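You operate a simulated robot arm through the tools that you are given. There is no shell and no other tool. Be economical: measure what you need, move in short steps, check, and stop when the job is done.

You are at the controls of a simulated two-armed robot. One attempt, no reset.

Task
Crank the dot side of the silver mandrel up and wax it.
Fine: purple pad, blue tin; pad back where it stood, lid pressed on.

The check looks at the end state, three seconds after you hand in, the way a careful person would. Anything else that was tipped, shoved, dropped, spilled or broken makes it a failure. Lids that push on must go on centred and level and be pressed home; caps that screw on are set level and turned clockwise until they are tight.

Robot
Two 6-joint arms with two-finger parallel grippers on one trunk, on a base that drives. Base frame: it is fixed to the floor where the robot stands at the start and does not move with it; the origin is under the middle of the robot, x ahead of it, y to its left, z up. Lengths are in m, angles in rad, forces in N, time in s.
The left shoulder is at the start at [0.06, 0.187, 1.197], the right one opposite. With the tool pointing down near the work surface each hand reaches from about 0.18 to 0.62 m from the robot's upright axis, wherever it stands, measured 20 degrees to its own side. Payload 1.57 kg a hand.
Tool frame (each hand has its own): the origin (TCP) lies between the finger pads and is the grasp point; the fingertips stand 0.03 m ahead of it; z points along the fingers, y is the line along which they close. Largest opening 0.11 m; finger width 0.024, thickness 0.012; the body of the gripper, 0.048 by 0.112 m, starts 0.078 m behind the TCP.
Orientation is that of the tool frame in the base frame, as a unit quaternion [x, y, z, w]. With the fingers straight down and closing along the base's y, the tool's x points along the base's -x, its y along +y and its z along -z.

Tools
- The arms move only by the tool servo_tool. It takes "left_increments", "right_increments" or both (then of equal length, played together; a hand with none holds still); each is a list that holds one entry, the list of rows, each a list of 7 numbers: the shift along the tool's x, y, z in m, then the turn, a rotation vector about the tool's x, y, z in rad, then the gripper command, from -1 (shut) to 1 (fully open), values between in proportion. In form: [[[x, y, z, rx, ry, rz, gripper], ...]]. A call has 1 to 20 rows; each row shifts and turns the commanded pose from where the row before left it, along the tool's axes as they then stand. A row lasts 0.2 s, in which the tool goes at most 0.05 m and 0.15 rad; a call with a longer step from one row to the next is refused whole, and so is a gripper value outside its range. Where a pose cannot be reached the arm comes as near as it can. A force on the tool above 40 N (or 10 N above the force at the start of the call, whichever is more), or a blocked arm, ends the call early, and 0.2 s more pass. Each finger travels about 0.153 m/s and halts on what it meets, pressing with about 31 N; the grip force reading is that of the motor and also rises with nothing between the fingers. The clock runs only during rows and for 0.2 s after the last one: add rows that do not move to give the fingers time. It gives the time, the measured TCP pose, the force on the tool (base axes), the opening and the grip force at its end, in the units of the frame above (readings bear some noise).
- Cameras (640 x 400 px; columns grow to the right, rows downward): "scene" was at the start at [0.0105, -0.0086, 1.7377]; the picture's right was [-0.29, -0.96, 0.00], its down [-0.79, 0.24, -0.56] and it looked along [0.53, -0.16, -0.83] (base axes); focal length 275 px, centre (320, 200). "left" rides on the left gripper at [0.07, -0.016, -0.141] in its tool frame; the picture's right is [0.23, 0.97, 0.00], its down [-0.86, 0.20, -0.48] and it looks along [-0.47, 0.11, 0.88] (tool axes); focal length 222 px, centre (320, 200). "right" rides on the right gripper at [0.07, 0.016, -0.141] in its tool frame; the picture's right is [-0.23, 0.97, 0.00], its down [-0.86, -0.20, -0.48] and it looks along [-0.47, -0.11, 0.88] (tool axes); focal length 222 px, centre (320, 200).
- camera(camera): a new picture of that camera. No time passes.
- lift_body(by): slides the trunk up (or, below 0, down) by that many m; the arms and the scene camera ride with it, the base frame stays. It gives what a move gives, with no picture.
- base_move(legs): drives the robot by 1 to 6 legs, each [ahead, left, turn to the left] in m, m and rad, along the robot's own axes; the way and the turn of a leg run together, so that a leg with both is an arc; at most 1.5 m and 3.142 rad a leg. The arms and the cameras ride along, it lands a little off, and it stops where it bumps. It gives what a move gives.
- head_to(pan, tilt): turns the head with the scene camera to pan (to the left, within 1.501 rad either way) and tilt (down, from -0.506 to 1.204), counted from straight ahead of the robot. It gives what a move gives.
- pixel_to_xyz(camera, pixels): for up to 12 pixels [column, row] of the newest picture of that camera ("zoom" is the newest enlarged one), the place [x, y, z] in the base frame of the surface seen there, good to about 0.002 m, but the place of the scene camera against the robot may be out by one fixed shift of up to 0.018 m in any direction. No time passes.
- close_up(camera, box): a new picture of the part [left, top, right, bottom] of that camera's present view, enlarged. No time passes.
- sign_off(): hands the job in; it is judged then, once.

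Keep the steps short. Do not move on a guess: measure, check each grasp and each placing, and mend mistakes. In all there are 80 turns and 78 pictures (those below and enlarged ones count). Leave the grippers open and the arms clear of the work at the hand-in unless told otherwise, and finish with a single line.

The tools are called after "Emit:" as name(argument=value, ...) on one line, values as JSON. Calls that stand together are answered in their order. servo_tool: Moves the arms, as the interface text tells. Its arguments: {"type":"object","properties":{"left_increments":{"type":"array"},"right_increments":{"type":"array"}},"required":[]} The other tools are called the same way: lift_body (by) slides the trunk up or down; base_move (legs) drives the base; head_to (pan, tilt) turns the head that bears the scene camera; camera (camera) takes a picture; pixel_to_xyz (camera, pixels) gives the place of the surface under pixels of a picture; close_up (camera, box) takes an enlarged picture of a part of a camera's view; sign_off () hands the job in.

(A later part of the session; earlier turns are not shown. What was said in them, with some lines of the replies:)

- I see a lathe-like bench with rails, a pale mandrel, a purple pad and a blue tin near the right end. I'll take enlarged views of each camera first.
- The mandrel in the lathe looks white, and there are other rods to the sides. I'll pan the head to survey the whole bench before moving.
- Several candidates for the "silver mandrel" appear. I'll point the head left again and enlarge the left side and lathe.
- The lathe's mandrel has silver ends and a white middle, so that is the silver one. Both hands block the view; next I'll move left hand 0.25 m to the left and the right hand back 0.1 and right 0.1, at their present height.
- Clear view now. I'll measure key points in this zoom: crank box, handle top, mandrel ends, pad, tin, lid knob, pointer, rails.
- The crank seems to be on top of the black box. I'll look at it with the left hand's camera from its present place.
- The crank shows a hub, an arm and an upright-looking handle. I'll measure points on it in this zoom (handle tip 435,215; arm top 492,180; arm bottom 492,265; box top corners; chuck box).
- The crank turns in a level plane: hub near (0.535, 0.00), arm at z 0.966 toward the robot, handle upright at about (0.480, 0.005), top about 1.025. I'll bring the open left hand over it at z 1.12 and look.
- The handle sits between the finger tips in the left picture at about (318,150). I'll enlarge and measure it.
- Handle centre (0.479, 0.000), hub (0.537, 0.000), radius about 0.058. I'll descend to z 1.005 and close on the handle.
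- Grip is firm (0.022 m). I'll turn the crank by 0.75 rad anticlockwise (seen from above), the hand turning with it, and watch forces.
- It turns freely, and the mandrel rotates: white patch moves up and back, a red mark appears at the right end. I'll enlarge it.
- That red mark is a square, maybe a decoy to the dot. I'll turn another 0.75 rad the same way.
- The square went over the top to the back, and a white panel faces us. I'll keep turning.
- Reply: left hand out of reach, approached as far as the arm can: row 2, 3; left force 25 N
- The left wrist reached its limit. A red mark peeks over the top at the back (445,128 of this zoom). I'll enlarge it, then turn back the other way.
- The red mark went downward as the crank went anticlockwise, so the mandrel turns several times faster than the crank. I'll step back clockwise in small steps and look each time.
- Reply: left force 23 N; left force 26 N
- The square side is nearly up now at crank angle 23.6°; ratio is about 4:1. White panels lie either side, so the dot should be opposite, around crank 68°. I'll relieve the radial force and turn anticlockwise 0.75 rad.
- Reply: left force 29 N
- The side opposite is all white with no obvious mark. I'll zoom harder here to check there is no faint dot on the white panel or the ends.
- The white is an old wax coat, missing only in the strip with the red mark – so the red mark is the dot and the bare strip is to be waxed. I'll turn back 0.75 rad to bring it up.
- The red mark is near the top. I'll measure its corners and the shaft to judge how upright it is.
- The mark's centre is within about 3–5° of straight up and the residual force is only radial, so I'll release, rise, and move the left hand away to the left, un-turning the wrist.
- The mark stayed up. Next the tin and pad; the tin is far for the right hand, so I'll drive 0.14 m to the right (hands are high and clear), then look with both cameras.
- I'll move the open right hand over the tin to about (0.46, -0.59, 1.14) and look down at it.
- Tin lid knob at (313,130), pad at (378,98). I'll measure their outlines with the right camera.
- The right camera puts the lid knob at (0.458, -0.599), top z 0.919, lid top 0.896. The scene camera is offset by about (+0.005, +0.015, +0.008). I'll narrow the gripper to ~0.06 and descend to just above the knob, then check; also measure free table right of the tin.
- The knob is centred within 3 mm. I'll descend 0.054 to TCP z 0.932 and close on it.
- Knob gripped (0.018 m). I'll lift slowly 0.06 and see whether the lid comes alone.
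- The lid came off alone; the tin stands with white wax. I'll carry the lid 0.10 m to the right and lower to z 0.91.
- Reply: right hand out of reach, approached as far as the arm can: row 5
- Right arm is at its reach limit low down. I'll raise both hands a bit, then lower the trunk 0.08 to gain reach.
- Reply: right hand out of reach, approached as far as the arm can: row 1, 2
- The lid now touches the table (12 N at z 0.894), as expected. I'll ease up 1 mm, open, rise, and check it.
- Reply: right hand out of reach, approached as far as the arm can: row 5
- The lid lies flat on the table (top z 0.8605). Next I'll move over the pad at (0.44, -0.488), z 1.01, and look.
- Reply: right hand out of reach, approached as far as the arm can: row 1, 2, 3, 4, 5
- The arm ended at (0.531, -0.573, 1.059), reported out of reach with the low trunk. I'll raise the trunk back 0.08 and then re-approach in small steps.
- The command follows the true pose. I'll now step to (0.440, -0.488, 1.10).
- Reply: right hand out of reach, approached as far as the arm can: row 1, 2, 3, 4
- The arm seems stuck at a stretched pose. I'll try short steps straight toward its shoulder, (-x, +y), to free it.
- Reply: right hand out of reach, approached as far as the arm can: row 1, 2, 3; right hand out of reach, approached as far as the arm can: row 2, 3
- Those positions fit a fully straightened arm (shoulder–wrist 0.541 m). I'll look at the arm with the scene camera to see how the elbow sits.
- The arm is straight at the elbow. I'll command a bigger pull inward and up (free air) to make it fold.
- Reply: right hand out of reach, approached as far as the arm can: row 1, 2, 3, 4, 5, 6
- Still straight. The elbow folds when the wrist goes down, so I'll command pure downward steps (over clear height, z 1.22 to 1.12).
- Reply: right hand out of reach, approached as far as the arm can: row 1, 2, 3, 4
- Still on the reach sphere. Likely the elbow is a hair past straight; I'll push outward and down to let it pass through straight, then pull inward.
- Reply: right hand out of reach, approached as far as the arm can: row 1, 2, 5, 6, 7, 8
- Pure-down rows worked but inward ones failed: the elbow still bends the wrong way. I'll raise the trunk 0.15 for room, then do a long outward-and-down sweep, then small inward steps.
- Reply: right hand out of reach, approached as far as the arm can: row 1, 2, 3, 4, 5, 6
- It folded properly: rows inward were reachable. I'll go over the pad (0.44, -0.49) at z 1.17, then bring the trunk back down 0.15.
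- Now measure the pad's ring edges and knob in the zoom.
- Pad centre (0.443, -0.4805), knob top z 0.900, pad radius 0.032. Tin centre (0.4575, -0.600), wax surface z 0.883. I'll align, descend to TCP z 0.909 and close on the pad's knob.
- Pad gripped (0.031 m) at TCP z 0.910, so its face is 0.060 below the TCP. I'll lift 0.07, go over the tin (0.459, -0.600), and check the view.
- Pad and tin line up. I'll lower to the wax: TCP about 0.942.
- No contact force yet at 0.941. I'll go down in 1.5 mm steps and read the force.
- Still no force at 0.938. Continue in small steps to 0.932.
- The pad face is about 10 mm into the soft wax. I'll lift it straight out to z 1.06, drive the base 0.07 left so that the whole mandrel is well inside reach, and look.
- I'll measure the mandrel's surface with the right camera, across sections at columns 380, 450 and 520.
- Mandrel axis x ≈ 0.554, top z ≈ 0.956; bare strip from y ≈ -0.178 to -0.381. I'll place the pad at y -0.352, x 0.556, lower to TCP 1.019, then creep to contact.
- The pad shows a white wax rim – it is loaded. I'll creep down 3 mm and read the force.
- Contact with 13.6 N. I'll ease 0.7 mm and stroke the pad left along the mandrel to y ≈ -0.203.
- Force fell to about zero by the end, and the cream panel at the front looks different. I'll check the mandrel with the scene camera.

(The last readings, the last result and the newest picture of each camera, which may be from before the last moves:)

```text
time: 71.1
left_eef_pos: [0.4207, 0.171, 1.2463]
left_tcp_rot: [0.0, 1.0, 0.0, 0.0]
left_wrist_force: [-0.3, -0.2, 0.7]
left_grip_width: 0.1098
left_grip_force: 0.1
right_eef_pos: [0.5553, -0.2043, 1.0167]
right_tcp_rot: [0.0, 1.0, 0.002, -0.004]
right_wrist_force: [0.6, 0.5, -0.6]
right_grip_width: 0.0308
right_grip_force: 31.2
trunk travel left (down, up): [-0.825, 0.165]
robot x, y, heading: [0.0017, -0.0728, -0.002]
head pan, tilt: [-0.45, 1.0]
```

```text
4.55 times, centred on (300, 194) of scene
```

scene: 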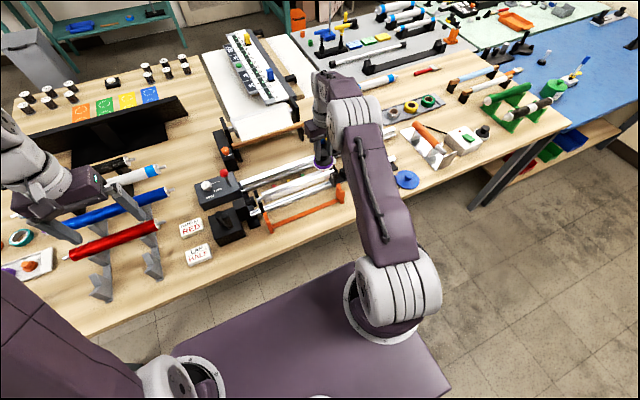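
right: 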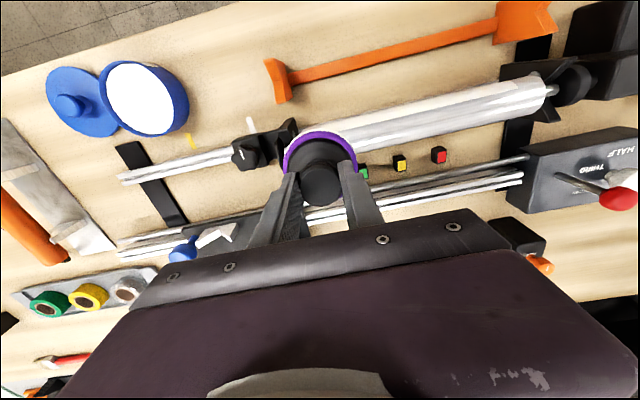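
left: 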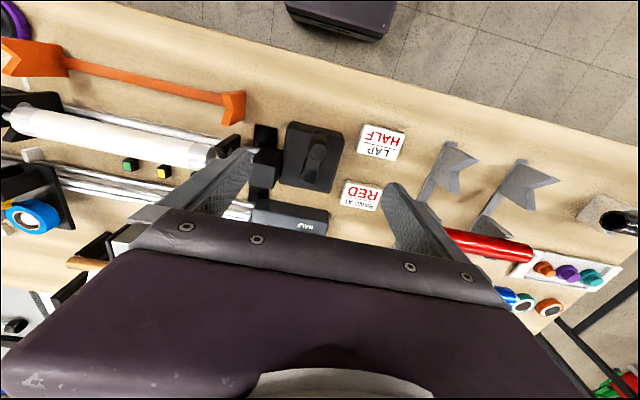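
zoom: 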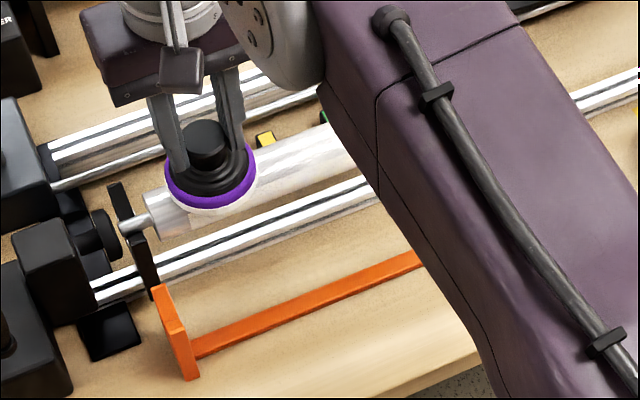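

I'll press 1.5 mm lower at this left end and read the force before the return stroke.

Emit:
servo_tool(right_increments=[[[0, 0, 0.001, 0, 0, 0, -1], [0, 0, 0.0005, 0, 0, 0, -1], [0, 0, 0, 0, 0, 0, -1]]])

```text
time: 71.9
left_eef_pos: [0.4216, 0.1712, 1.2459]
left_tcp_rot: [0.002, 1.0, 0.0, 0.0]
left_wrist_force: [-0.3, 0.4, 0.2]
left_grip_width: 0.11
left_grip_force: 0.0
right_eef_pos: [0.5534, -0.2045, 1.0151]
right_tcp_rot: [0.0, 1.0, 0.002, -0.002]
right_wrist_force: [0.4, -0.8, 9.9]
right_grip_width: 0.0306
right_grip_force: 31.3
trunk travel left (down, up): [-0.825, 0.165]
robot x, y, heading: [-0.0008, -0.0721, 0.001]
head pan, tilt: [-0.45, 1.0]
```

9.9 N at the left end. I'll stroke back right to y ≈ -0.354, rising 1 mm over the stroke, then lift and look.

Emit:
servo_tool(right_increments=[[[0, 0.002, 0, 0, 0, 0, -1], [0, -0.0127, -0.0001, 0, 0, 0, -1], [0, -0.0127, -0.0001, 0, 0, 0, -1], [0, -0.0127, -0.0001, 0, 0, 0, -1], [0, -0.0127, -0.0001, 0, 0, 0, -1], [0, -0.0127, -0.0001, 0, 0, 0, -1], [0, -0.0127, -0.0001, 0, 0, 0, -1], [0, -0.0127, -0.0001, 0, 0, 0, -1], [0, -0.0127, -0.0001, 0, 0, 0, -1], [0, -0.0127, -0.0001, 0, 0, 0, -1], [0, -0.0127, -0.0001, 0, 0, 0, -1], [0, -0.0127, -0.0001, 0, 0, 0, -1], [0, -0.0127, -0.0001, 0, 0, 0, -1], [0, 0, 0, 0, 0, 0, -1]]])

Emit:
servo_tool(right_increments=[[[0, 0, -0.02, 0, 0, 0, -1], [0, 0, -0.03, 0, 0, 0, -1], [0.025, -0.03, 0, 0, 0, 0, -1], [0.025, -0.03, 0, 0, 0, 0, -1], [0.025, -0.03, 0, 0, 0, 0, -1], [0.025, -0.03, 0, 0, 0, 0, -1], [0, 0, 0, 0, 0, 0, -1]]])

Emit:
close_up(camera="right", box=[320, 80, 620, 260])

Emit:
close_up(camera="scene", box=[230, 140, 370, 228])

```text
time: 74.9
left_eef_pos: [0.4204, 0.1723, 1.2446]
left_tcp_rot: [0.0, 1.0, 0.0, 0.001]
left_wrist_force: [0.0, -0.1, 0.0]
left_grip_width: 0.1103
left_grip_force: 0.0
right_eef_pos: [0.5547, -0.356, 1.0168]
right_tcp_rot: [0.0, 1.0, 0.002, -0.004]
right_wrist_force: [-0.3, -0.3, -0.7]
right_grip_width: 0.0306
right_grip_force: 30.5
trunk travel left (down, up): [-0.825, 0.165]
robot x, y, heading: [-0.0011, -0.0696, 0.001]
head pan, tilt: [-0.45, 1.0]
```

```text
time: 76.5
left_eef_pos: [0.4219, 0.1729, 1.2454]
left_tcp_rot: [0.0, 1.0, 0.0, 0.0]
left_wrist_force: [0.5, 0.1, -0.5]
left_grip_width: 0.1101
left_grip_force: 0.1
right_eef_pos: [0.4575, -0.4763, 1.0648]
right_tcp_rot: [0.001, 1.0, 0.002, -0.004]
right_wrist_force: [1.2, 0.1, 0.1]
right_grip_width: 0.0307
right_grip_force: 31.4
trunk travel left (down, up): [-0.825, 0.165]
robot x, y, heading: [0.003, -0.0772, 0.003]
head pan, tilt: [-0.45, 1.0]
```

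```text
2.13 times, centred on (470, 170) of right
```

zoom: 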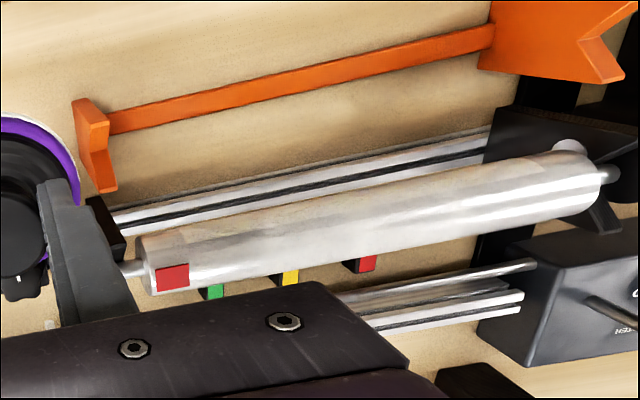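

```text
4.55 times, centred on (300, 184) of scene
```

zoom: 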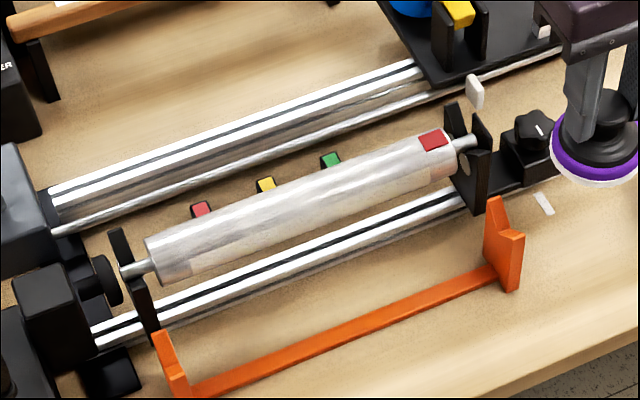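

The strip looks covered by a thin whitish film, with the dot still up. I'll enlarge to check coverage along its full length.

Emit:
close_up(camera="scene", box=[258, 160, 338, 206])

```text
8.00 times, centred on (298, 183) of scene
```

zoom: 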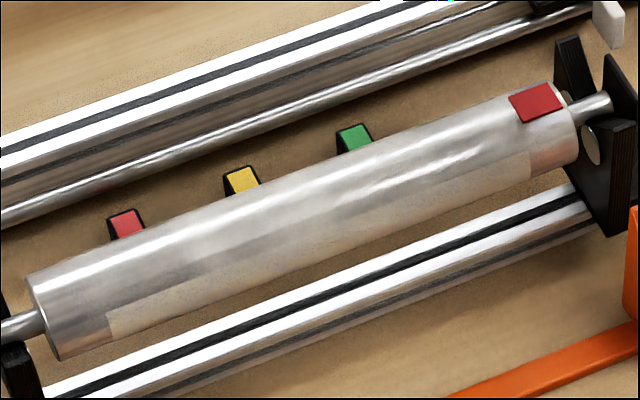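

I'll take a tighter look with the right camera to compare the strip and the older coat.

Emit:
close_up(camera="right", box=[380, 140, 480, 220])

Emit:
close_up(camera="right", box=[470, 130, 620, 220])

```text
5.00 times, centred on (430, 180) of right
```

zoom: 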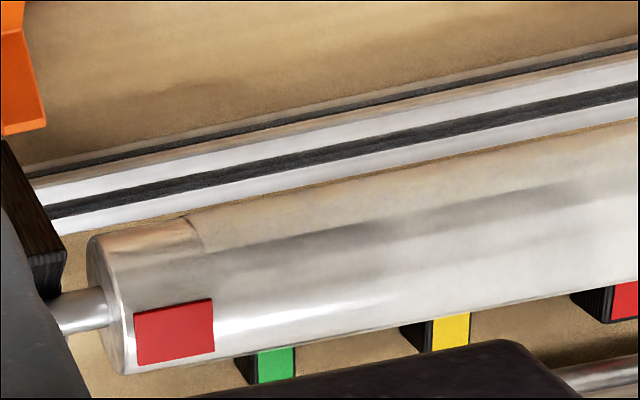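

```text
4.27 times, centred on (545, 175) of right
```

zoom: 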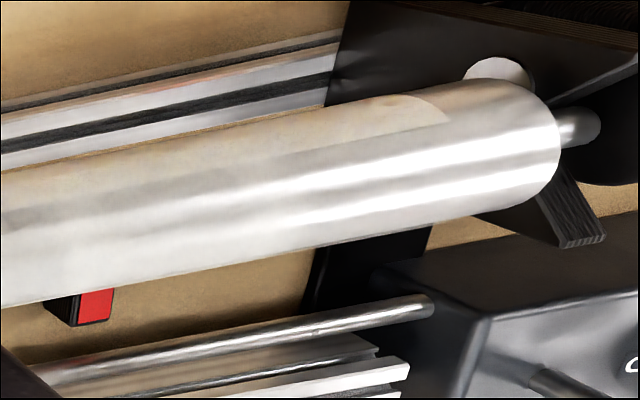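

The wax is good in the middle but thin near both ends, and the last strokes had lost force (the pad slid up slightly in the grip). I'll repeat with wider travel, starting at y ≈ -0.366, checking the force.

Emit:
servo_tool(right_increments=[[[-0.0195, 0.022, 0, 0, 0, 0, -1], [-0.0195, 0.022, 0, 0, 0, 0, -1], [-0.0195, 0.022, 0, 0, 0, 0, -1], [-0.0195, 0.022, 0, 0, 0, 0, -1], [-0.0195, 0.022, 0, 0, 0, 0, -1], [0, 0, 0.03, 0, 0, 0, -1], [0, 0, 0.014, 0, 0, 0, -1], [0, 0, 0.003, 0, 0, 0, -1], [0, 0, 0.001, 0, 0, 0, -1], [0, 0, 0, 0, 0, 0, -1]]])

```text
time: 78.7
left_eef_pos: [0.4214, 0.1718, 1.2447]
left_tcp_rot: [0.001, 1.0, 0.001, 0.0]
left_wrist_force: [-0.2, -0.3, -0.4]
left_grip_width: 0.1098
left_grip_force: 0.1
right_eef_pos: [0.5542, -0.3664, 1.0176]
right_tcp_rot: [0.001, 1.0, 0.001, -0.003]
right_wrist_force: [-0.2, -0.2, 0.1]
right_grip_width: 0.0307
right_grip_force: 30.9
trunk travel left (down, up): [-0.825, 0.165]
robot x, y, heading: [-0.0016, -0.0708, -0.003]
head pan, tilt: [-0.45, 1.0]
```

Emit:
servo_tool(right_increments=[[[0, 0, 0.001, 0, 0, 0, -1], [0, 0, 0.001, 0, 0, 0, -1], [0, 0, 0.001, 0, 0, 0, -1], [0, 0, 0, 0, 0, 0, -1]]])

```text
time: 79.7
left_eef_pos: [0.4211, 0.172, 1.2446]
left_tcp_rot: [0.0, 1.0, 0.0, 0.0]
left_wrist_force: [-0.4, -0.6, -0.4]
left_grip_width: 0.1099
left_grip_force: 0.0
right_eef_pos: [0.5542, -0.3643, 1.0155]
right_tcp_rot: [0.002, 1.0, 0.002, -0.002]
right_wrist_force: [1.5, -1.0, 9.0]
right_grip_width: 0.0305
right_grip_force: 31.2
trunk travel left (down, up): [-0.825, 0.165]
robot x, y, heading: [-0.0044, -0.074, 0.001]
head pan, tilt: [-0.45, 1.0]
```

9 N at z 1.0155. Stroke left to y ≈ -0.186, sinking 1 mm over the way.

Emit:
servo_tool(right_increments=[[[0, 0.0112, 8e-05, 0, 0, 0, -1], [0, 0.0112, 8e-05, 0, 0, 0, -1], [0, 0.0112, 8e-05, 0, 0, 0, -1], [0, 0.0112, 8e-05, 0, 0, 0, -1], [0, 0.0112, 8e-05, 0, 0, 0, -1], [0, 0.0112, 8e-05, 0, 0, 0, -1], [0, 0.0112, 8e-05, 0, 0, 0, -1], [0, 0.0112, 8e-05, 0, 0, 0, -1], [0, 0.0112, 8e-05, 0, 0, 0, -1], [0, 0.0112, 8e-05, 0, 0, 0, -1], [0, 0.0112, 8e-05, 0, 0, 0, -1], [0, 0.0112, 8e-05, 0, 0, 0, -1], [0, 0.0112, 8e-05, 0, 0, 0, -1], [0, 0.0112, 8e-05, 0, 0, 0, -1], [0, 0.0112, 8e-05, 0, 0, 0, -1], [0, 0.0112, 8e-05, 0, 0, 0, -1], [0, 0, 0, 0, 0, 0, -1]]])

Emit:
close_up(camera="right", box=[100, 80, 420, 260])

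```text
time: 83.3
left_eef_pos: [0.4214, 0.1709, 1.2463]
left_tcp_rot: [0.001, 1.0, 0.002, 0.0]
left_wrist_force: [-1.2, -0.6, 0.3]
left_grip_width: 0.1103
left_grip_force: 0.1
right_eef_pos: [0.552, -0.1864, 1.0139]
right_tcp_rot: [0.001, 1.0, 0.003, -0.003]
right_wrist_force: [-0.1, -6.6, 10.7]
right_grip_width: 0.0306
right_grip_force: 31.7
trunk travel left (down, up): [-0.825, 0.165]
robot x, y, heading: [0.0034, -0.0717, -0.0]
head pan, tilt: [-0.45, 1.0]
```

```text
2.00 times, centred on (260, 170) of right
```

zoom: 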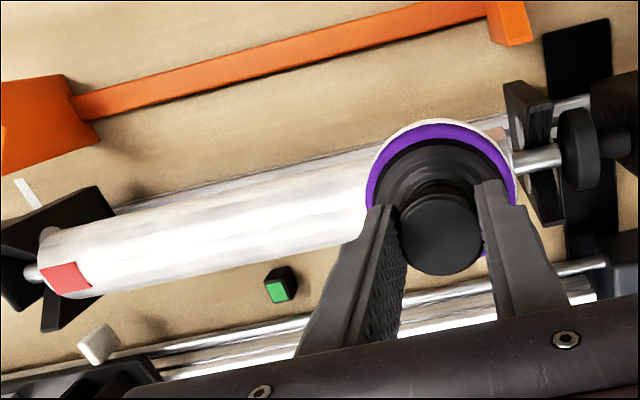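

Now a clear white film covers the strip. I'll make one return stroke right to y ≈ -0.362 at the same pressure, then lift, move off and check.

Emit:
servo_tool(right_increments=[[[0, -0.011, -6e-05, 0, 0, 0, -1], [0, -0.011, -6e-05, 0, 0, 0, -1], [0, -0.011, -6e-05, 0, 0, 0, -1], [0, -0.011, -6e-05, 0, 0, 0, -1], [0, -0.011, -6e-05, 0, 0, 0, -1], [0, -0.011, -6e-05, 0, 0, 0, -1], [0, -0.011, -6e-05, 0, 0, 0, -1], [0, -0.011, -6e-05, 0, 0, 0, -1], [0, -0.011, -6e-05, 0, 0, 0, -1], [0, -0.011, -6e-05, 0, 0, 0, -1], [0, -0.011, -6e-05, 0, 0, 0, -1], [0, -0.011, -6e-05, 0, 0, 0, -1], [0, -0.011, -6e-05, 0, 0, 0, -1], [0, -0.011, -6e-05, 0, 0, 0, -1], [0, -0.011, -6e-05, 0, 0, 0, -1], [0, -0.011, -6e-05, 0, 0, 0, -1], [0, 0, 0, 0, 0, 0, -1]]])

Emit:
servo_tool(right_increments=[[[0, 0, -0.02, 0, 0, 0, -1], [0, 0, -0.03, 0, 0, 0, -1], [0.025, -0.03, 0, 0, 0, 0, -1], [0.025, -0.03, 0, 0, 0, 0, -1], [0.025, -0.03, 0, 0, 0, 0, -1], [0.025, -0.03, 0, 0, 0, 0, -1], [0, 0, 0, 0, 0, 0, -1]]])

Emit:
close_up(camera="right", box=[360, 110, 620, 250])

Emit:
close_up(camera="scene", box=[258, 160, 338, 206])

```text
time: 86.9
left_eef_pos: [0.4208, 0.1728, 1.2449]
left_tcp_rot: [0.0, 1.0, 0.0, 0.0]
left_wrist_force: [0.3, 0.7, -0.8]
left_grip_width: 0.1098
left_grip_force: 0.0
right_eef_pos: [0.5519, -0.3618, 1.0146]
right_tcp_rot: [0.0, 1.0, 0.002, -0.004]
right_wrist_force: [0.3, -0.6, 0.1]
right_grip_width: 0.0307
right_grip_force: 31.1
trunk travel left (down, up): [-0.825, 0.165]
robot x, y, heading: [-0.0001, -0.0685, 0.001]
head pan, tilt: [-0.45, 1.0]
```

```text
time: 88.5
left_eef_pos: [0.4211, 0.1723, 1.2454]
left_tcp_rot: [0.0, 1.0, 0.0, 0.0]
left_wrist_force: [-0.8, 0.1, -0.2]
left_grip_width: 0.1099
left_grip_force: 0.0
right_eef_pos: [0.4532, -0.4825, 1.0661]
right_tcp_rot: [0.0, 1.0, 0.002, -0.003]
right_wrist_force: [0.6, -0.6, -0.2]
right_grip_width: 0.0306
right_grip_force: 31.1
trunk travel left (down, up): [-0.825, 0.165]
robot x, y, heading: [-0.0035, -0.0714, -0.001]
head pan, tilt: [-0.45, 1.0]
```

```text
2.46 times, centred on (490, 180) of right
```

zoom: 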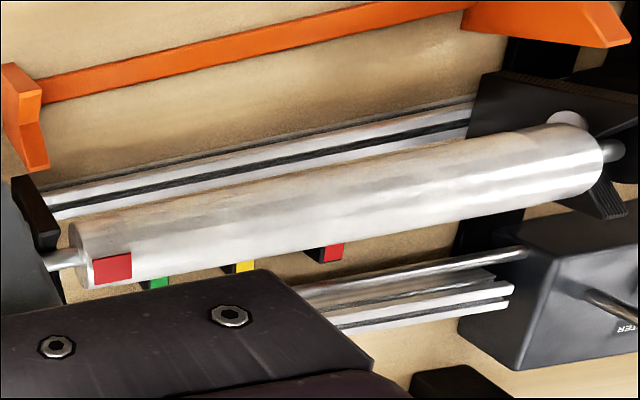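

```text
8.00 times, centred on (298, 183) of scene
```

zoom: 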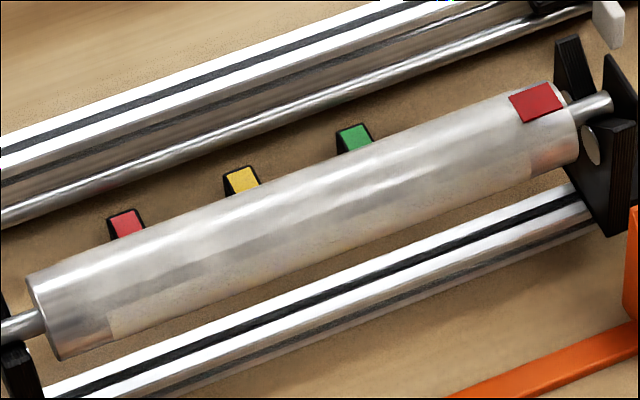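

Coverage looks full-length. I'll take one tighter look at the whole strip from the right camera at the dot end to decide if another pass is needed.

Emit:
close_up(camera="right", box=[380, 150, 480, 230])

```text
5.00 times, centred on (430, 190) of right
```

zoom: 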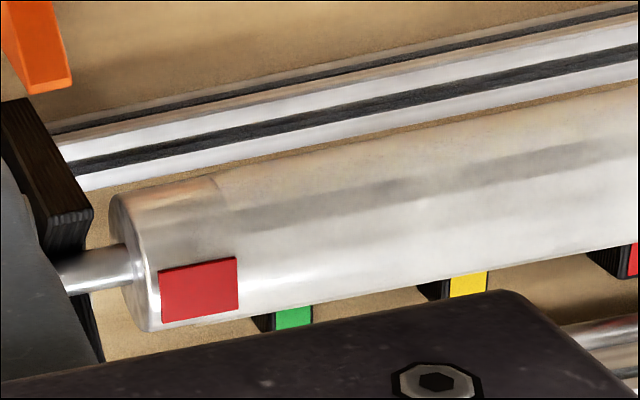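

The film now reaches right up to the dot ring, evenly. Pad back next: target TCP (0.444, -0.4806); lower to z 0.913 and creep to contact.

Emit:
servo_tool(right_increments=[[[0.0092, 0.0019, 0.03, 0, 0, 0, -1], [0, 0, 0.04, 0, 0, 0, -1], [0, 0, 0.04, 0, 0, 0, -1], [0, 0, 0.03, 0, 0, 0, -1], [0, 0, 0.013, 0, 0, 0, -1], [0, 0, 0.001, 0, 0, 0, -1], [0, 0, 0, 0, 0, 0, -1]]])

```text
time: 90.1
left_eef_pos: [0.4214, 0.172, 1.2456]
left_tcp_rot: [0.0, 1.0, 0.0, 0.0]
left_wrist_force: [-0.1, 0.3, 0.5]
left_grip_width: 0.11
left_grip_force: 0.0
right_eef_pos: [0.4432, -0.4793, 0.9099]
right_tcp_rot: [-0.001, 1.0, 0.002, -0.002]
right_wrist_force: [0.3, 0.5, 0.7]
right_grip_width: 0.031
right_grip_force: 31.1
trunk travel left (down, up): [-0.825, 0.165]
robot x, y, heading: [-0.001, -0.073, 0.002]
head pan, tilt: [-0.45, 1.0]
```

No contact at 0.910; creep down 1 mm per row for three rows.

Emit:
servo_tool(right_increments=[[[0, 0, 0.001, 0, 0, 0, -1], [0, 0, 0.001, 0, 0, 0, -1], [0, 0, 0.001, 0, 0, 0, -1], [0, 0, 0, 0, 0, 0, -1]]])

```text
time: 91.1
left_eef_pos: [0.4205, 0.1737, 1.2452]
left_tcp_rot: [0.0, 1.0, -0.001, 0.001]
left_wrist_force: [-0.3, -0.3, -0.4]
left_grip_width: 0.1098
left_grip_force: 0.1
right_eef_pos: [0.4429, -0.4793, 0.9087]
right_tcp_rot: [0.0, 1.0, 0.001, -0.001]
right_wrist_force: [2.8, -0.2, 18.3]
right_grip_width: 0.0307
right_grip_force: 31.8
trunk travel left (down, up): [-0.825, 0.165]
robot x, y, heading: [-0.0005, -0.0748, 0.001]
head pan, tilt: [-0.45, 1.0]
```

The pad stands on the table (18 N). I'll ease 1.5 mm, open, rise to about 1.05, drive 0.17 right, and look at lid, tin and pad.

Emit:
servo_tool(right_increments=[[[0, 0, -0.0015, 0, 0, 0, -1], [0, 0, 0, 0, 0, 0, -0.2], [0, 0, 0, 0, 0, 0, 0.2], [0, 0, 0, 0, 0, 0, 0.3], [0, 0, -0.03, 0, 0, 0, 0.3], [0, 0, -0.04, 0, 0, 0, 0.3], [0, 0, -0.04, 0, 0, 0, 0.3], [0, 0, -0.03, 0, 0, 0, 0.3], [0, 0, 0, 0, 0, 0, 0.3]]])

Emit:
base_move(legs=[[0, -0.17, 0]])

Emit:
camera(camera="right")

```text
time: 93.1
left_eef_pos: [0.4216, 0.173, 1.2457]
left_tcp_rot: [0.001, 1.0, 0.0, 0.0]
left_wrist_force: [-0.2, -0.2, 0.7]
left_grip_width: 0.11
left_grip_force: 0.1
right_eef_pos: [0.4457, -0.4792, 1.0479]
right_tcp_rot: [0.0, 1.0, 0.003, -0.004]
right_wrist_force: [-0.4, -0.3, 0.0]
right_grip_width: 0.0715
right_grip_force: 0.0
trunk travel left (down, up): [-0.825, 0.165]
robot x, y, heading: [0.001, -0.0749, 0.003]
head pan, tilt: [-0.45, 1.0]
```

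```text
time: 94.5
left_eef_pos: [0.4207, 0.0058, 1.2449]
left_tcp_rot: [0.0, 1.0, -0.002, 0.0]
left_wrist_force: [-0.2, 0.5, 0.1]
left_grip_width: 0.1101
left_grip_force: 0.1
right_eef_pos: [0.4448, -0.6462, 1.0495]
right_tcp_rot: [0.0, 1.0, 0.001, -0.003]
right_wrist_force: [0.1, 0.4, -0.2]
right_grip_width: 0.0714
right_grip_force: 0.0
trunk travel left (down, up): [-0.825, 0.165]
robot x, y, heading: [-0.0028, -0.2423, 0.003]
head pan, tilt: [-0.45, 1.0]
```

```text
7 pictures are left
```

right: 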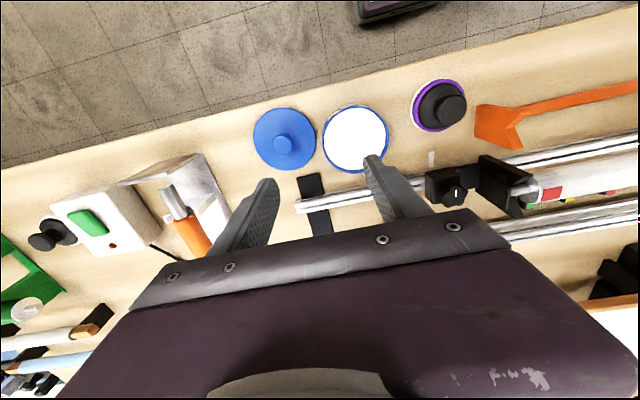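

Pad stands upright at (438,105). I'll measure lid knob, tin rim and pad.

Emit:
pixel_to_xyz(camera="right", pixels=[[282, 144], [275, 144], [289, 145], [282, 138], [257, 138], [312, 140], [285, 111], [327, 139], [384, 138], [352, 108], [356, 170], [447, 106]])

```text
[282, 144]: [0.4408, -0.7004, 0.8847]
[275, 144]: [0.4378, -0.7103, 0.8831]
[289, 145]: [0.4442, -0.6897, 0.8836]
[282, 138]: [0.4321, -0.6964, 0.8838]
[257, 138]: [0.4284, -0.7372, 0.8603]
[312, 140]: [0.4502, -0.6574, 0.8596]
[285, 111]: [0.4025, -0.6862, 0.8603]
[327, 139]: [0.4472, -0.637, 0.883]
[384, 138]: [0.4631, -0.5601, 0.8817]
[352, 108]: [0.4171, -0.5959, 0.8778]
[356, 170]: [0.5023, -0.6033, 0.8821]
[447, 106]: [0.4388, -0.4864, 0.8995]
```

Lid knob at (0.441, -0.700), tin centre (0.459, -0.599). I'll move over the knob, descend to z 0.896, and close.

Emit:
servo_tool(right_increments=[[[0.002, -0.027, 0.01, 0, 0, 0, 0.1], [0.002, -0.027, 0.02, 0, 0, 0, 0.1], [0, 0, 0.04, 0, 0, 0, 0.1], [0, 0, 0.04, 0, 0, 0, 0.1], [0, 0, 0.035, 0, 0, 0, 0.1], [0, 0, 0.008, 0, 0, 0, 0.1], [0, 0, 0, 0, 0, 0, 0.1], [0, 0, 0, 0, 0, 0, -0.4], [0, 0, 0, 0, 0, 0, -1], [0, 0, 0, 0, 0, 0, -1], [0, 0, 0, 0, 0, 0, -1]]])

```text
time: 97.0
left_eef_pos: [0.421, 0.0031, 1.2454]
left_tcp_rot: [0.0, 1.0, 0.0, 0.0]
left_wrist_force: [0.3, 0.6, 0.1]
left_grip_width: 0.1103
left_grip_force: 0.0
right_eef_pos: [0.4398, -0.7038, 0.8948]
right_tcp_rot: [0.001, 1.0, 0.002, -0.002]
right_wrist_force: [0.8, -0.1, -0.3]
right_grip_width: 0.0181
right_grip_force: 31.1
trunk travel left (down, up): [-0.825, 0.165]
robot x, y, heading: [-0.0012, -0.2383, 0.004]
head pan, tilt: [-0.45, 1.0]
```

Knob gripped (0.018 m). I'll lift 0.08, carry over the tin, and check the alignment.

Emit:
servo_tool(right_increments=[[[0, 0, -0.02, 0, 0, 0, -1], [0, 0, -0.03, 0, 0, 0, -1], [0, 0, -0.03, 0, 0, 0, -1], [-0.006, 0.034, 0, 0, 0, 0, -1], [-0.006, 0.034, 0, 0, 0, 0, -1], [-0.006, 0.034, 0, 0, 0, 0, -1], [0, 0, 0, 0, 0, 0, -1], [0, 0, 0, 0, 0, 0, -1]]])

Emit:
camera(camera="right")

```text
time: 98.8
left_eef_pos: [0.4215, 0.0041, 1.2456]
left_tcp_rot: [0.0, 1.0, 0.0, 0.0]
left_wrist_force: [0.1, 0.8, -1.2]
left_grip_width: 0.1101
left_grip_force: 0.1
right_eef_pos: [0.4577, -0.6009, 0.973]
right_tcp_rot: [0.0, 1.0, 0.003, -0.003]
right_wrist_force: [0.2, 0.4, -0.2]
right_grip_width: 0.0183
right_grip_force: 31.0
trunk travel left (down, up): [-0.825, 0.165]
robot x, y, heading: [-0.0038, -0.2443, -0.0]
head pan, tilt: [-0.45, 1.0]
```

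```text
6 pictures are left
```

right: 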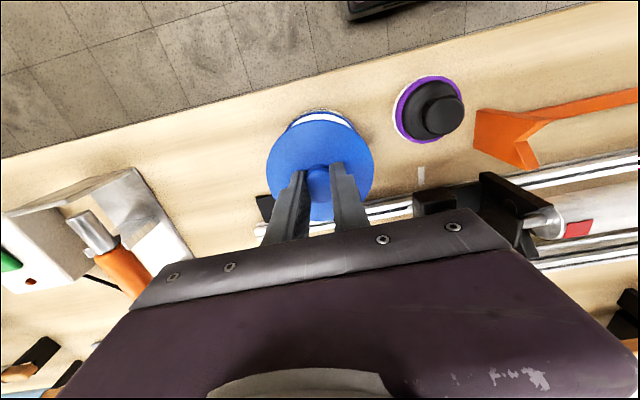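

I'll measure the held lid's edges to compare its centre with the tin's (0.459, -0.599).

Emit:
pixel_to_xyz(camera="right", pixels=[[270, 165], [270, 158], [371, 158], [371, 165], [315, 123], [325, 123], [318, 219], [290, 134], [350, 133], [320, 114]])

```text
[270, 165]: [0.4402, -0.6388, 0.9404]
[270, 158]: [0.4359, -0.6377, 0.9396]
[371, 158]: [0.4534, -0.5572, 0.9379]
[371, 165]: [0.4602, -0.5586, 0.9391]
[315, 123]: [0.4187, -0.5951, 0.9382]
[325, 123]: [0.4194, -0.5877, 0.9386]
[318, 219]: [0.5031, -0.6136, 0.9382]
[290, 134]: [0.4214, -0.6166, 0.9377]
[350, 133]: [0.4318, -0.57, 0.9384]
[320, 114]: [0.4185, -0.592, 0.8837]
```

Lid centre ≈ (0.460, -0.601), tin ≈ (0.460, -0.599): I'll shift 1 mm left and lower to z 0.934, reading the force.

Emit:
servo_tool(right_increments=[[[0, 0.001, 0.02, 0, 0, 0, -1], [0, 0, 0.013, 0, 0, 0, -1], [0, 0, 0.004, 0, 0, 0, -1], [0, 0, 0.002, 0, 0, 0, -1], [0, 0, 0, 0, 0, 0, -1]]])

Emit:
close_up(camera="scene", box=[240, 110, 400, 210])

```text
time: 100.0
left_eef_pos: [0.4216, 0.0032, 1.2452]
left_tcp_rot: [0.0, 1.0, 0.0, 0.0]
left_wrist_force: [-0.4, 0.8, 0.1]
left_grip_width: 0.1101
left_grip_force: 0.0
right_eef_pos: [0.4588, -0.6002, 0.9357]
right_tcp_rot: [0.0, 1.0, 0.002, -0.003]
right_wrist_force: [0.1, -0.2, -0.6]
right_grip_width: 0.0182
right_grip_force: 30.8
trunk travel left (down, up): [-0.825, 0.165]
robot x, y, heading: [-0.0004, -0.2428, -0.005]
head pan, tilt: [-0.45, 1.0]
```

```text
4.00 times, centred on (320, 160) of scene
```

zoom: 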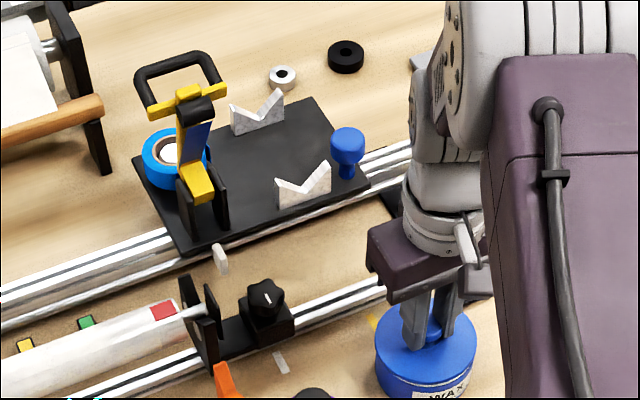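

The lid looks centred on the tin. Creep down 1 mm per row to about 0.930.

Emit:
servo_tool(right_increments=[[[0, 0, 0.0015, 0, 0, 0, -1], [0, 0, 0.0015, 0, 0, 0, -1], [0, 0, 0.0015, 0, 0, 0, -1], [0, 0, 0.001, 0, 0, 0, -1], [0, 0, 0.001, 0, 0, 0, -1], [0, 0, 0, 0, 0, 0, -1]]])

```text
time: 101.3
left_eef_pos: [0.4207, 0.0034, 1.245]
left_tcp_rot: [0.0, 1.0, 0.0, 0.0]
left_wrist_force: [0.2, 0.0, 0.6]
left_grip_width: 0.11
left_grip_force: 0.1
right_eef_pos: [0.4589, -0.6, 0.9299]
right_tcp_rot: [0.001, 1.0, 0.002, -0.003]
right_wrist_force: [1.1, -2.0, 4.5]
right_grip_width: 0.0178
right_grip_force: 31.3
trunk travel left (down, up): [-0.825, 0.165]
robot x, y, heading: [-0.0011, -0.2421, 0.002]
head pan, tilt: [-0.45, 1.0]
```

Seated height (0.930) with light contact. I'll press harder, 3 mm more command, to push it home.

Emit:
servo_tool(right_increments=[[[0, 0, 0.001, 0, 0, 0, -1], [0, 0, 0.001, 0, 0, 0, -1], [0, 0, 0.001, 0, 0, 0, -1], [0, 0, 0.001, 0, 0, 0, -1], [0, 0, 0, 0, 0, 0, -1]]])

```text
time: 102.5
left_eef_pos: [0.4206, 0.0042, 1.2458]
left_tcp_rot: [0.0, 1.0, 0.0, 0.001]
left_wrist_force: [-0.2, -0.8, 0.1]
left_grip_width: 0.11
left_grip_force: 0.1
right_eef_pos: [0.4597, -0.5986, 0.9274]
right_tcp_rot: [0.0, 1.0, 0.0, -0.002]
right_wrist_force: [5.1, -5.3, 21.2]
right_grip_width: 0.018
right_grip_force: 30.8
trunk travel left (down, up): [-0.825, 0.165]
robot x, y, heading: [0.0005, -0.2425, -0.003]
head pan, tilt: [-0.45, 1.0]
```

21 N, but the knob may slip in the fingers. I'll ease, open, rise 0.08 and measure the lid's height and level.

Emit:
servo_tool(right_increments=[[[0, 0, -0.003, 0, 0, 0, -1], [0, 0, 0, 0, 0, 0, -0.4], [0, 0, 0, 0, 0, 0, 0.1], [0, 0, 0, 0, 0, 0, 0.1], [0, 0, -0.03, 0, 0, 0, 0.1], [0, 0, -0.04, 0, 0, 0, 0.1], [0, 0, 0, 0, 0, 0, 0.1]]])

Emit:
camera(camera="right")

Emit:
pixel_to_xyz(camera="right", pixels=[[280, 150], [295, 175], [300, 130], [318, 120], [340, 130], [352, 145], [345, 170], [318, 165], [320, 186]])

```text
time: 104.2
left_eef_pos: [0.4222, 0.0024, 1.2464]
left_tcp_rot: [-0.001, 1.0, 0.0, 0.0]
left_wrist_force: [0.7, -0.8, -0.3]
left_grip_width: 0.1101
left_grip_force: 0.1
right_eef_pos: [0.4618, -0.6017, 0.9988]
right_tcp_rot: [0.0, 1.0, 0.002, -0.003]
right_wrist_force: [0.1, 0.2, -0.4]
right_grip_width: 0.0605
right_grip_force: 0.1
trunk travel left (down, up): [-0.825, 0.165]
robot x, y, heading: [-0.0001, -0.2453, -0.0]
head pan, tilt: [-0.45, 1.0]
```

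```text
4 pictures are left
```

right: 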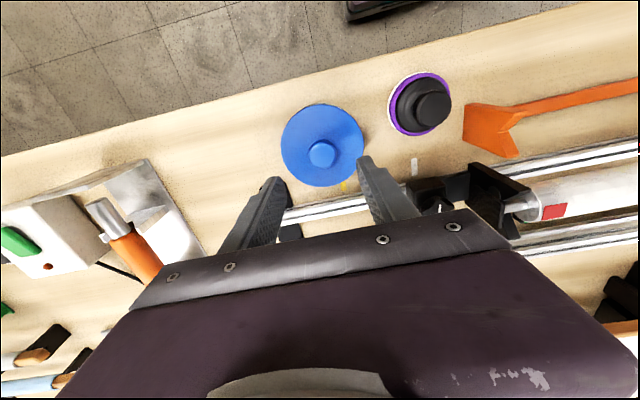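

```text
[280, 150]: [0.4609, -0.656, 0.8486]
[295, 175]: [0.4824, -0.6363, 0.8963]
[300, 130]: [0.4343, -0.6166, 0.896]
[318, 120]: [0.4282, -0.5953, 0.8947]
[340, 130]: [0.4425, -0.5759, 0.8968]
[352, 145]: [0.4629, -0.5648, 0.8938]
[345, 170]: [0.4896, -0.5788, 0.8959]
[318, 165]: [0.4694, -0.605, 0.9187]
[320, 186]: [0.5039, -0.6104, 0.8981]
```

The lid top is level at 0.896 all round and the knob at 0.919, as at the start. For certainty I'll close the fingers and press the knob top: down to TCP 0.951, then creep.

Emit:
servo_tool(right_increments=[[[0.002, 0.001, 0.01, 0, 0, 0, -1], [0, 0, 0.02, 0, 0, 0, -1], [0, 0, 0.012, 0, 0, 0, -1], [0, 0, 0.004, 0, 0, 0, -1], [0, 0, 0.002, 0, 0, 0, -1], [0, 0, 0.0015, 0, 0, 0, -1], [0, 0, 0.0015, 0, 0, 0, -1], [0, 0, 0, 0, 0, 0, -1]]])

```text
time: 106.0
left_eef_pos: [0.421, 0.0037, 1.2455]
left_tcp_rot: [0.0, 1.0, 0.0, 0.001]
left_wrist_force: [-0.3, -0.5, 0.9]
left_grip_width: 0.1101
left_grip_force: 0.0
right_eef_pos: [0.4563, -0.5983, 0.9495]
right_tcp_rot: [0.0, 1.0, 0.001, -0.001]
right_wrist_force: [1.4, -1.1, 11.5]
right_grip_width: 0.0
right_grip_force: 21.4
trunk travel left (down, up): [-0.825, 0.165]
robot x, y, heading: [-0.0015, -0.2405, -0.004]
head pan, tilt: [-0.45, 1.0]
```

Contact, 11.5 N. Push 3.5 mm more of command to reach about 30 N.

Emit:
servo_tool(right_increments=[[[0, 0, 0.001, 0, 0, 0, -1], [0, 0, 0.001, 0, 0, 0, -1], [0, 0, 0.001, 0, 0, 0, -1], [0, 0, 0.0005, 0, 0, 0, -1], [0, 0, 0, 0, 0, 0, -1]]])

```text
time: 107.0
left_eef_pos: [0.4193, 0.005, 1.2456]
left_tcp_rot: [0.0, 1.0, -0.001, 0.003]
left_wrist_force: [-0.3, 0.4, -0.1]
left_grip_width: 0.1101
left_grip_force: 0.1
right_eef_pos: [0.4558, -0.598, 0.9486]
right_tcp_rot: [-0.001, 1.0, -0.001, 0.002]
right_wrist_force: [-4.5, 1.8, 20.0]
right_grip_width: 0.0001
right_grip_force: 20.9
trunk travel left (down, up): [-0.825, 0.165]
robot x, y, heading: [-0.0042, -0.2418, 0.002]
head pan, tilt: [-0.45, 1.0]
stopped in row 5 (right hand): the force on the tool passed its limit (the readings are from after the stop); the commanded pose is now the measured one
```

The press passed 40 N with no further movement – the lid is home. I'll rise 0.15, open, and draw the hand back, then check.

Emit:
servo_tool(right_increments=[[[0, 0, -0.02, 0, 0, 0, -1], [0, 0, -0.04, 0, 0, 0, -1], [0, 0, -0.04, 0, 0, 0, 0], [0, 0, -0.04, 0, 0, 0, 1], [0.03, -0.02, -0.01, 0, 0, 0, 1], [0.03, -0.02, 0, 0, 0, 0, 1], [0.03, -0.02, 0, 0, 0, 0, 1], [0.03, -0.02, 0, 0, 0, 0, 1], [0.03, 0, 0, 0, 0, 0, 1], [0, 0, 0, 0, 0, 0, 1]]])

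Emit:
head_to(pan=-0.3, tilt=1.0)

Emit:
close_up(camera="scene", box=[160, 110, 420, 270])

```text
time: 109.2
left_eef_pos: [0.421, 0.0028, 1.2459]
left_tcp_rot: [-0.001, 1.0, 0.0, 0.0]
left_wrist_force: [0.3, 0.0, 1.1]
left_grip_width: 0.1099
left_grip_force: 0.1
right_eef_pos: [0.3076, -0.6786, 1.0946]
right_tcp_rot: [0.0, 1.0, 0.001, 0.0]
right_wrist_force: [0.8, -0.1, -0.8]
right_grip_width: 0.1101
right_grip_force: 0.1
trunk travel left (down, up): [-0.825, 0.165]
robot x, y, heading: [-0.0024, -0.2399, -0.003]
head pan, tilt: [-0.45, 1.0]
```

```text
time: 109.9
left_eef_pos: [0.4215, 0.003, 1.2446]
left_tcp_rot: [0.0, 1.0, -0.001, 0.0]
left_wrist_force: [0.5, 0.0, -0.3]
left_grip_width: 0.1099
left_grip_force: 0.1
right_eef_pos: [0.3081, -0.6785, 1.0953]
right_tcp_rot: [-0.001, 1.0, 0.0, 0.0]
right_wrist_force: [0.3, -0.8, 0.1]
right_grip_width: 0.1102
right_grip_force: 0.0
trunk travel left (down, up): [-0.825, 0.165]
robot x, y, heading: [0.0011, -0.2417, -0.002]
head pan, tilt: [-0.3, 1.0]
```

```text
2.46 times, centred on (290, 190) of scene
5 turns are left
```

zoom: 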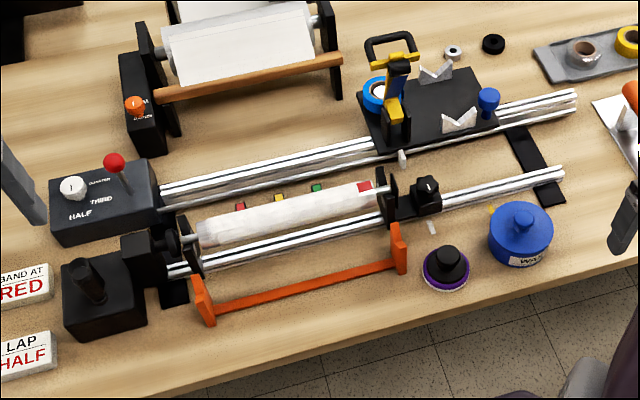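

Dot up, strip waxed white along its length, pad back on its spot, lid level on the tin, both grippers open and clear. I'm handing in.

Emit:
sign_off()

```text
The job is handed in.
```

The silver mandrel is cranked with its red-marked side up (the only mark I found, so I took it as the dot) and waxed with the purple pad from the blue tin; the pad is back where it stood and the lid is pressed on.
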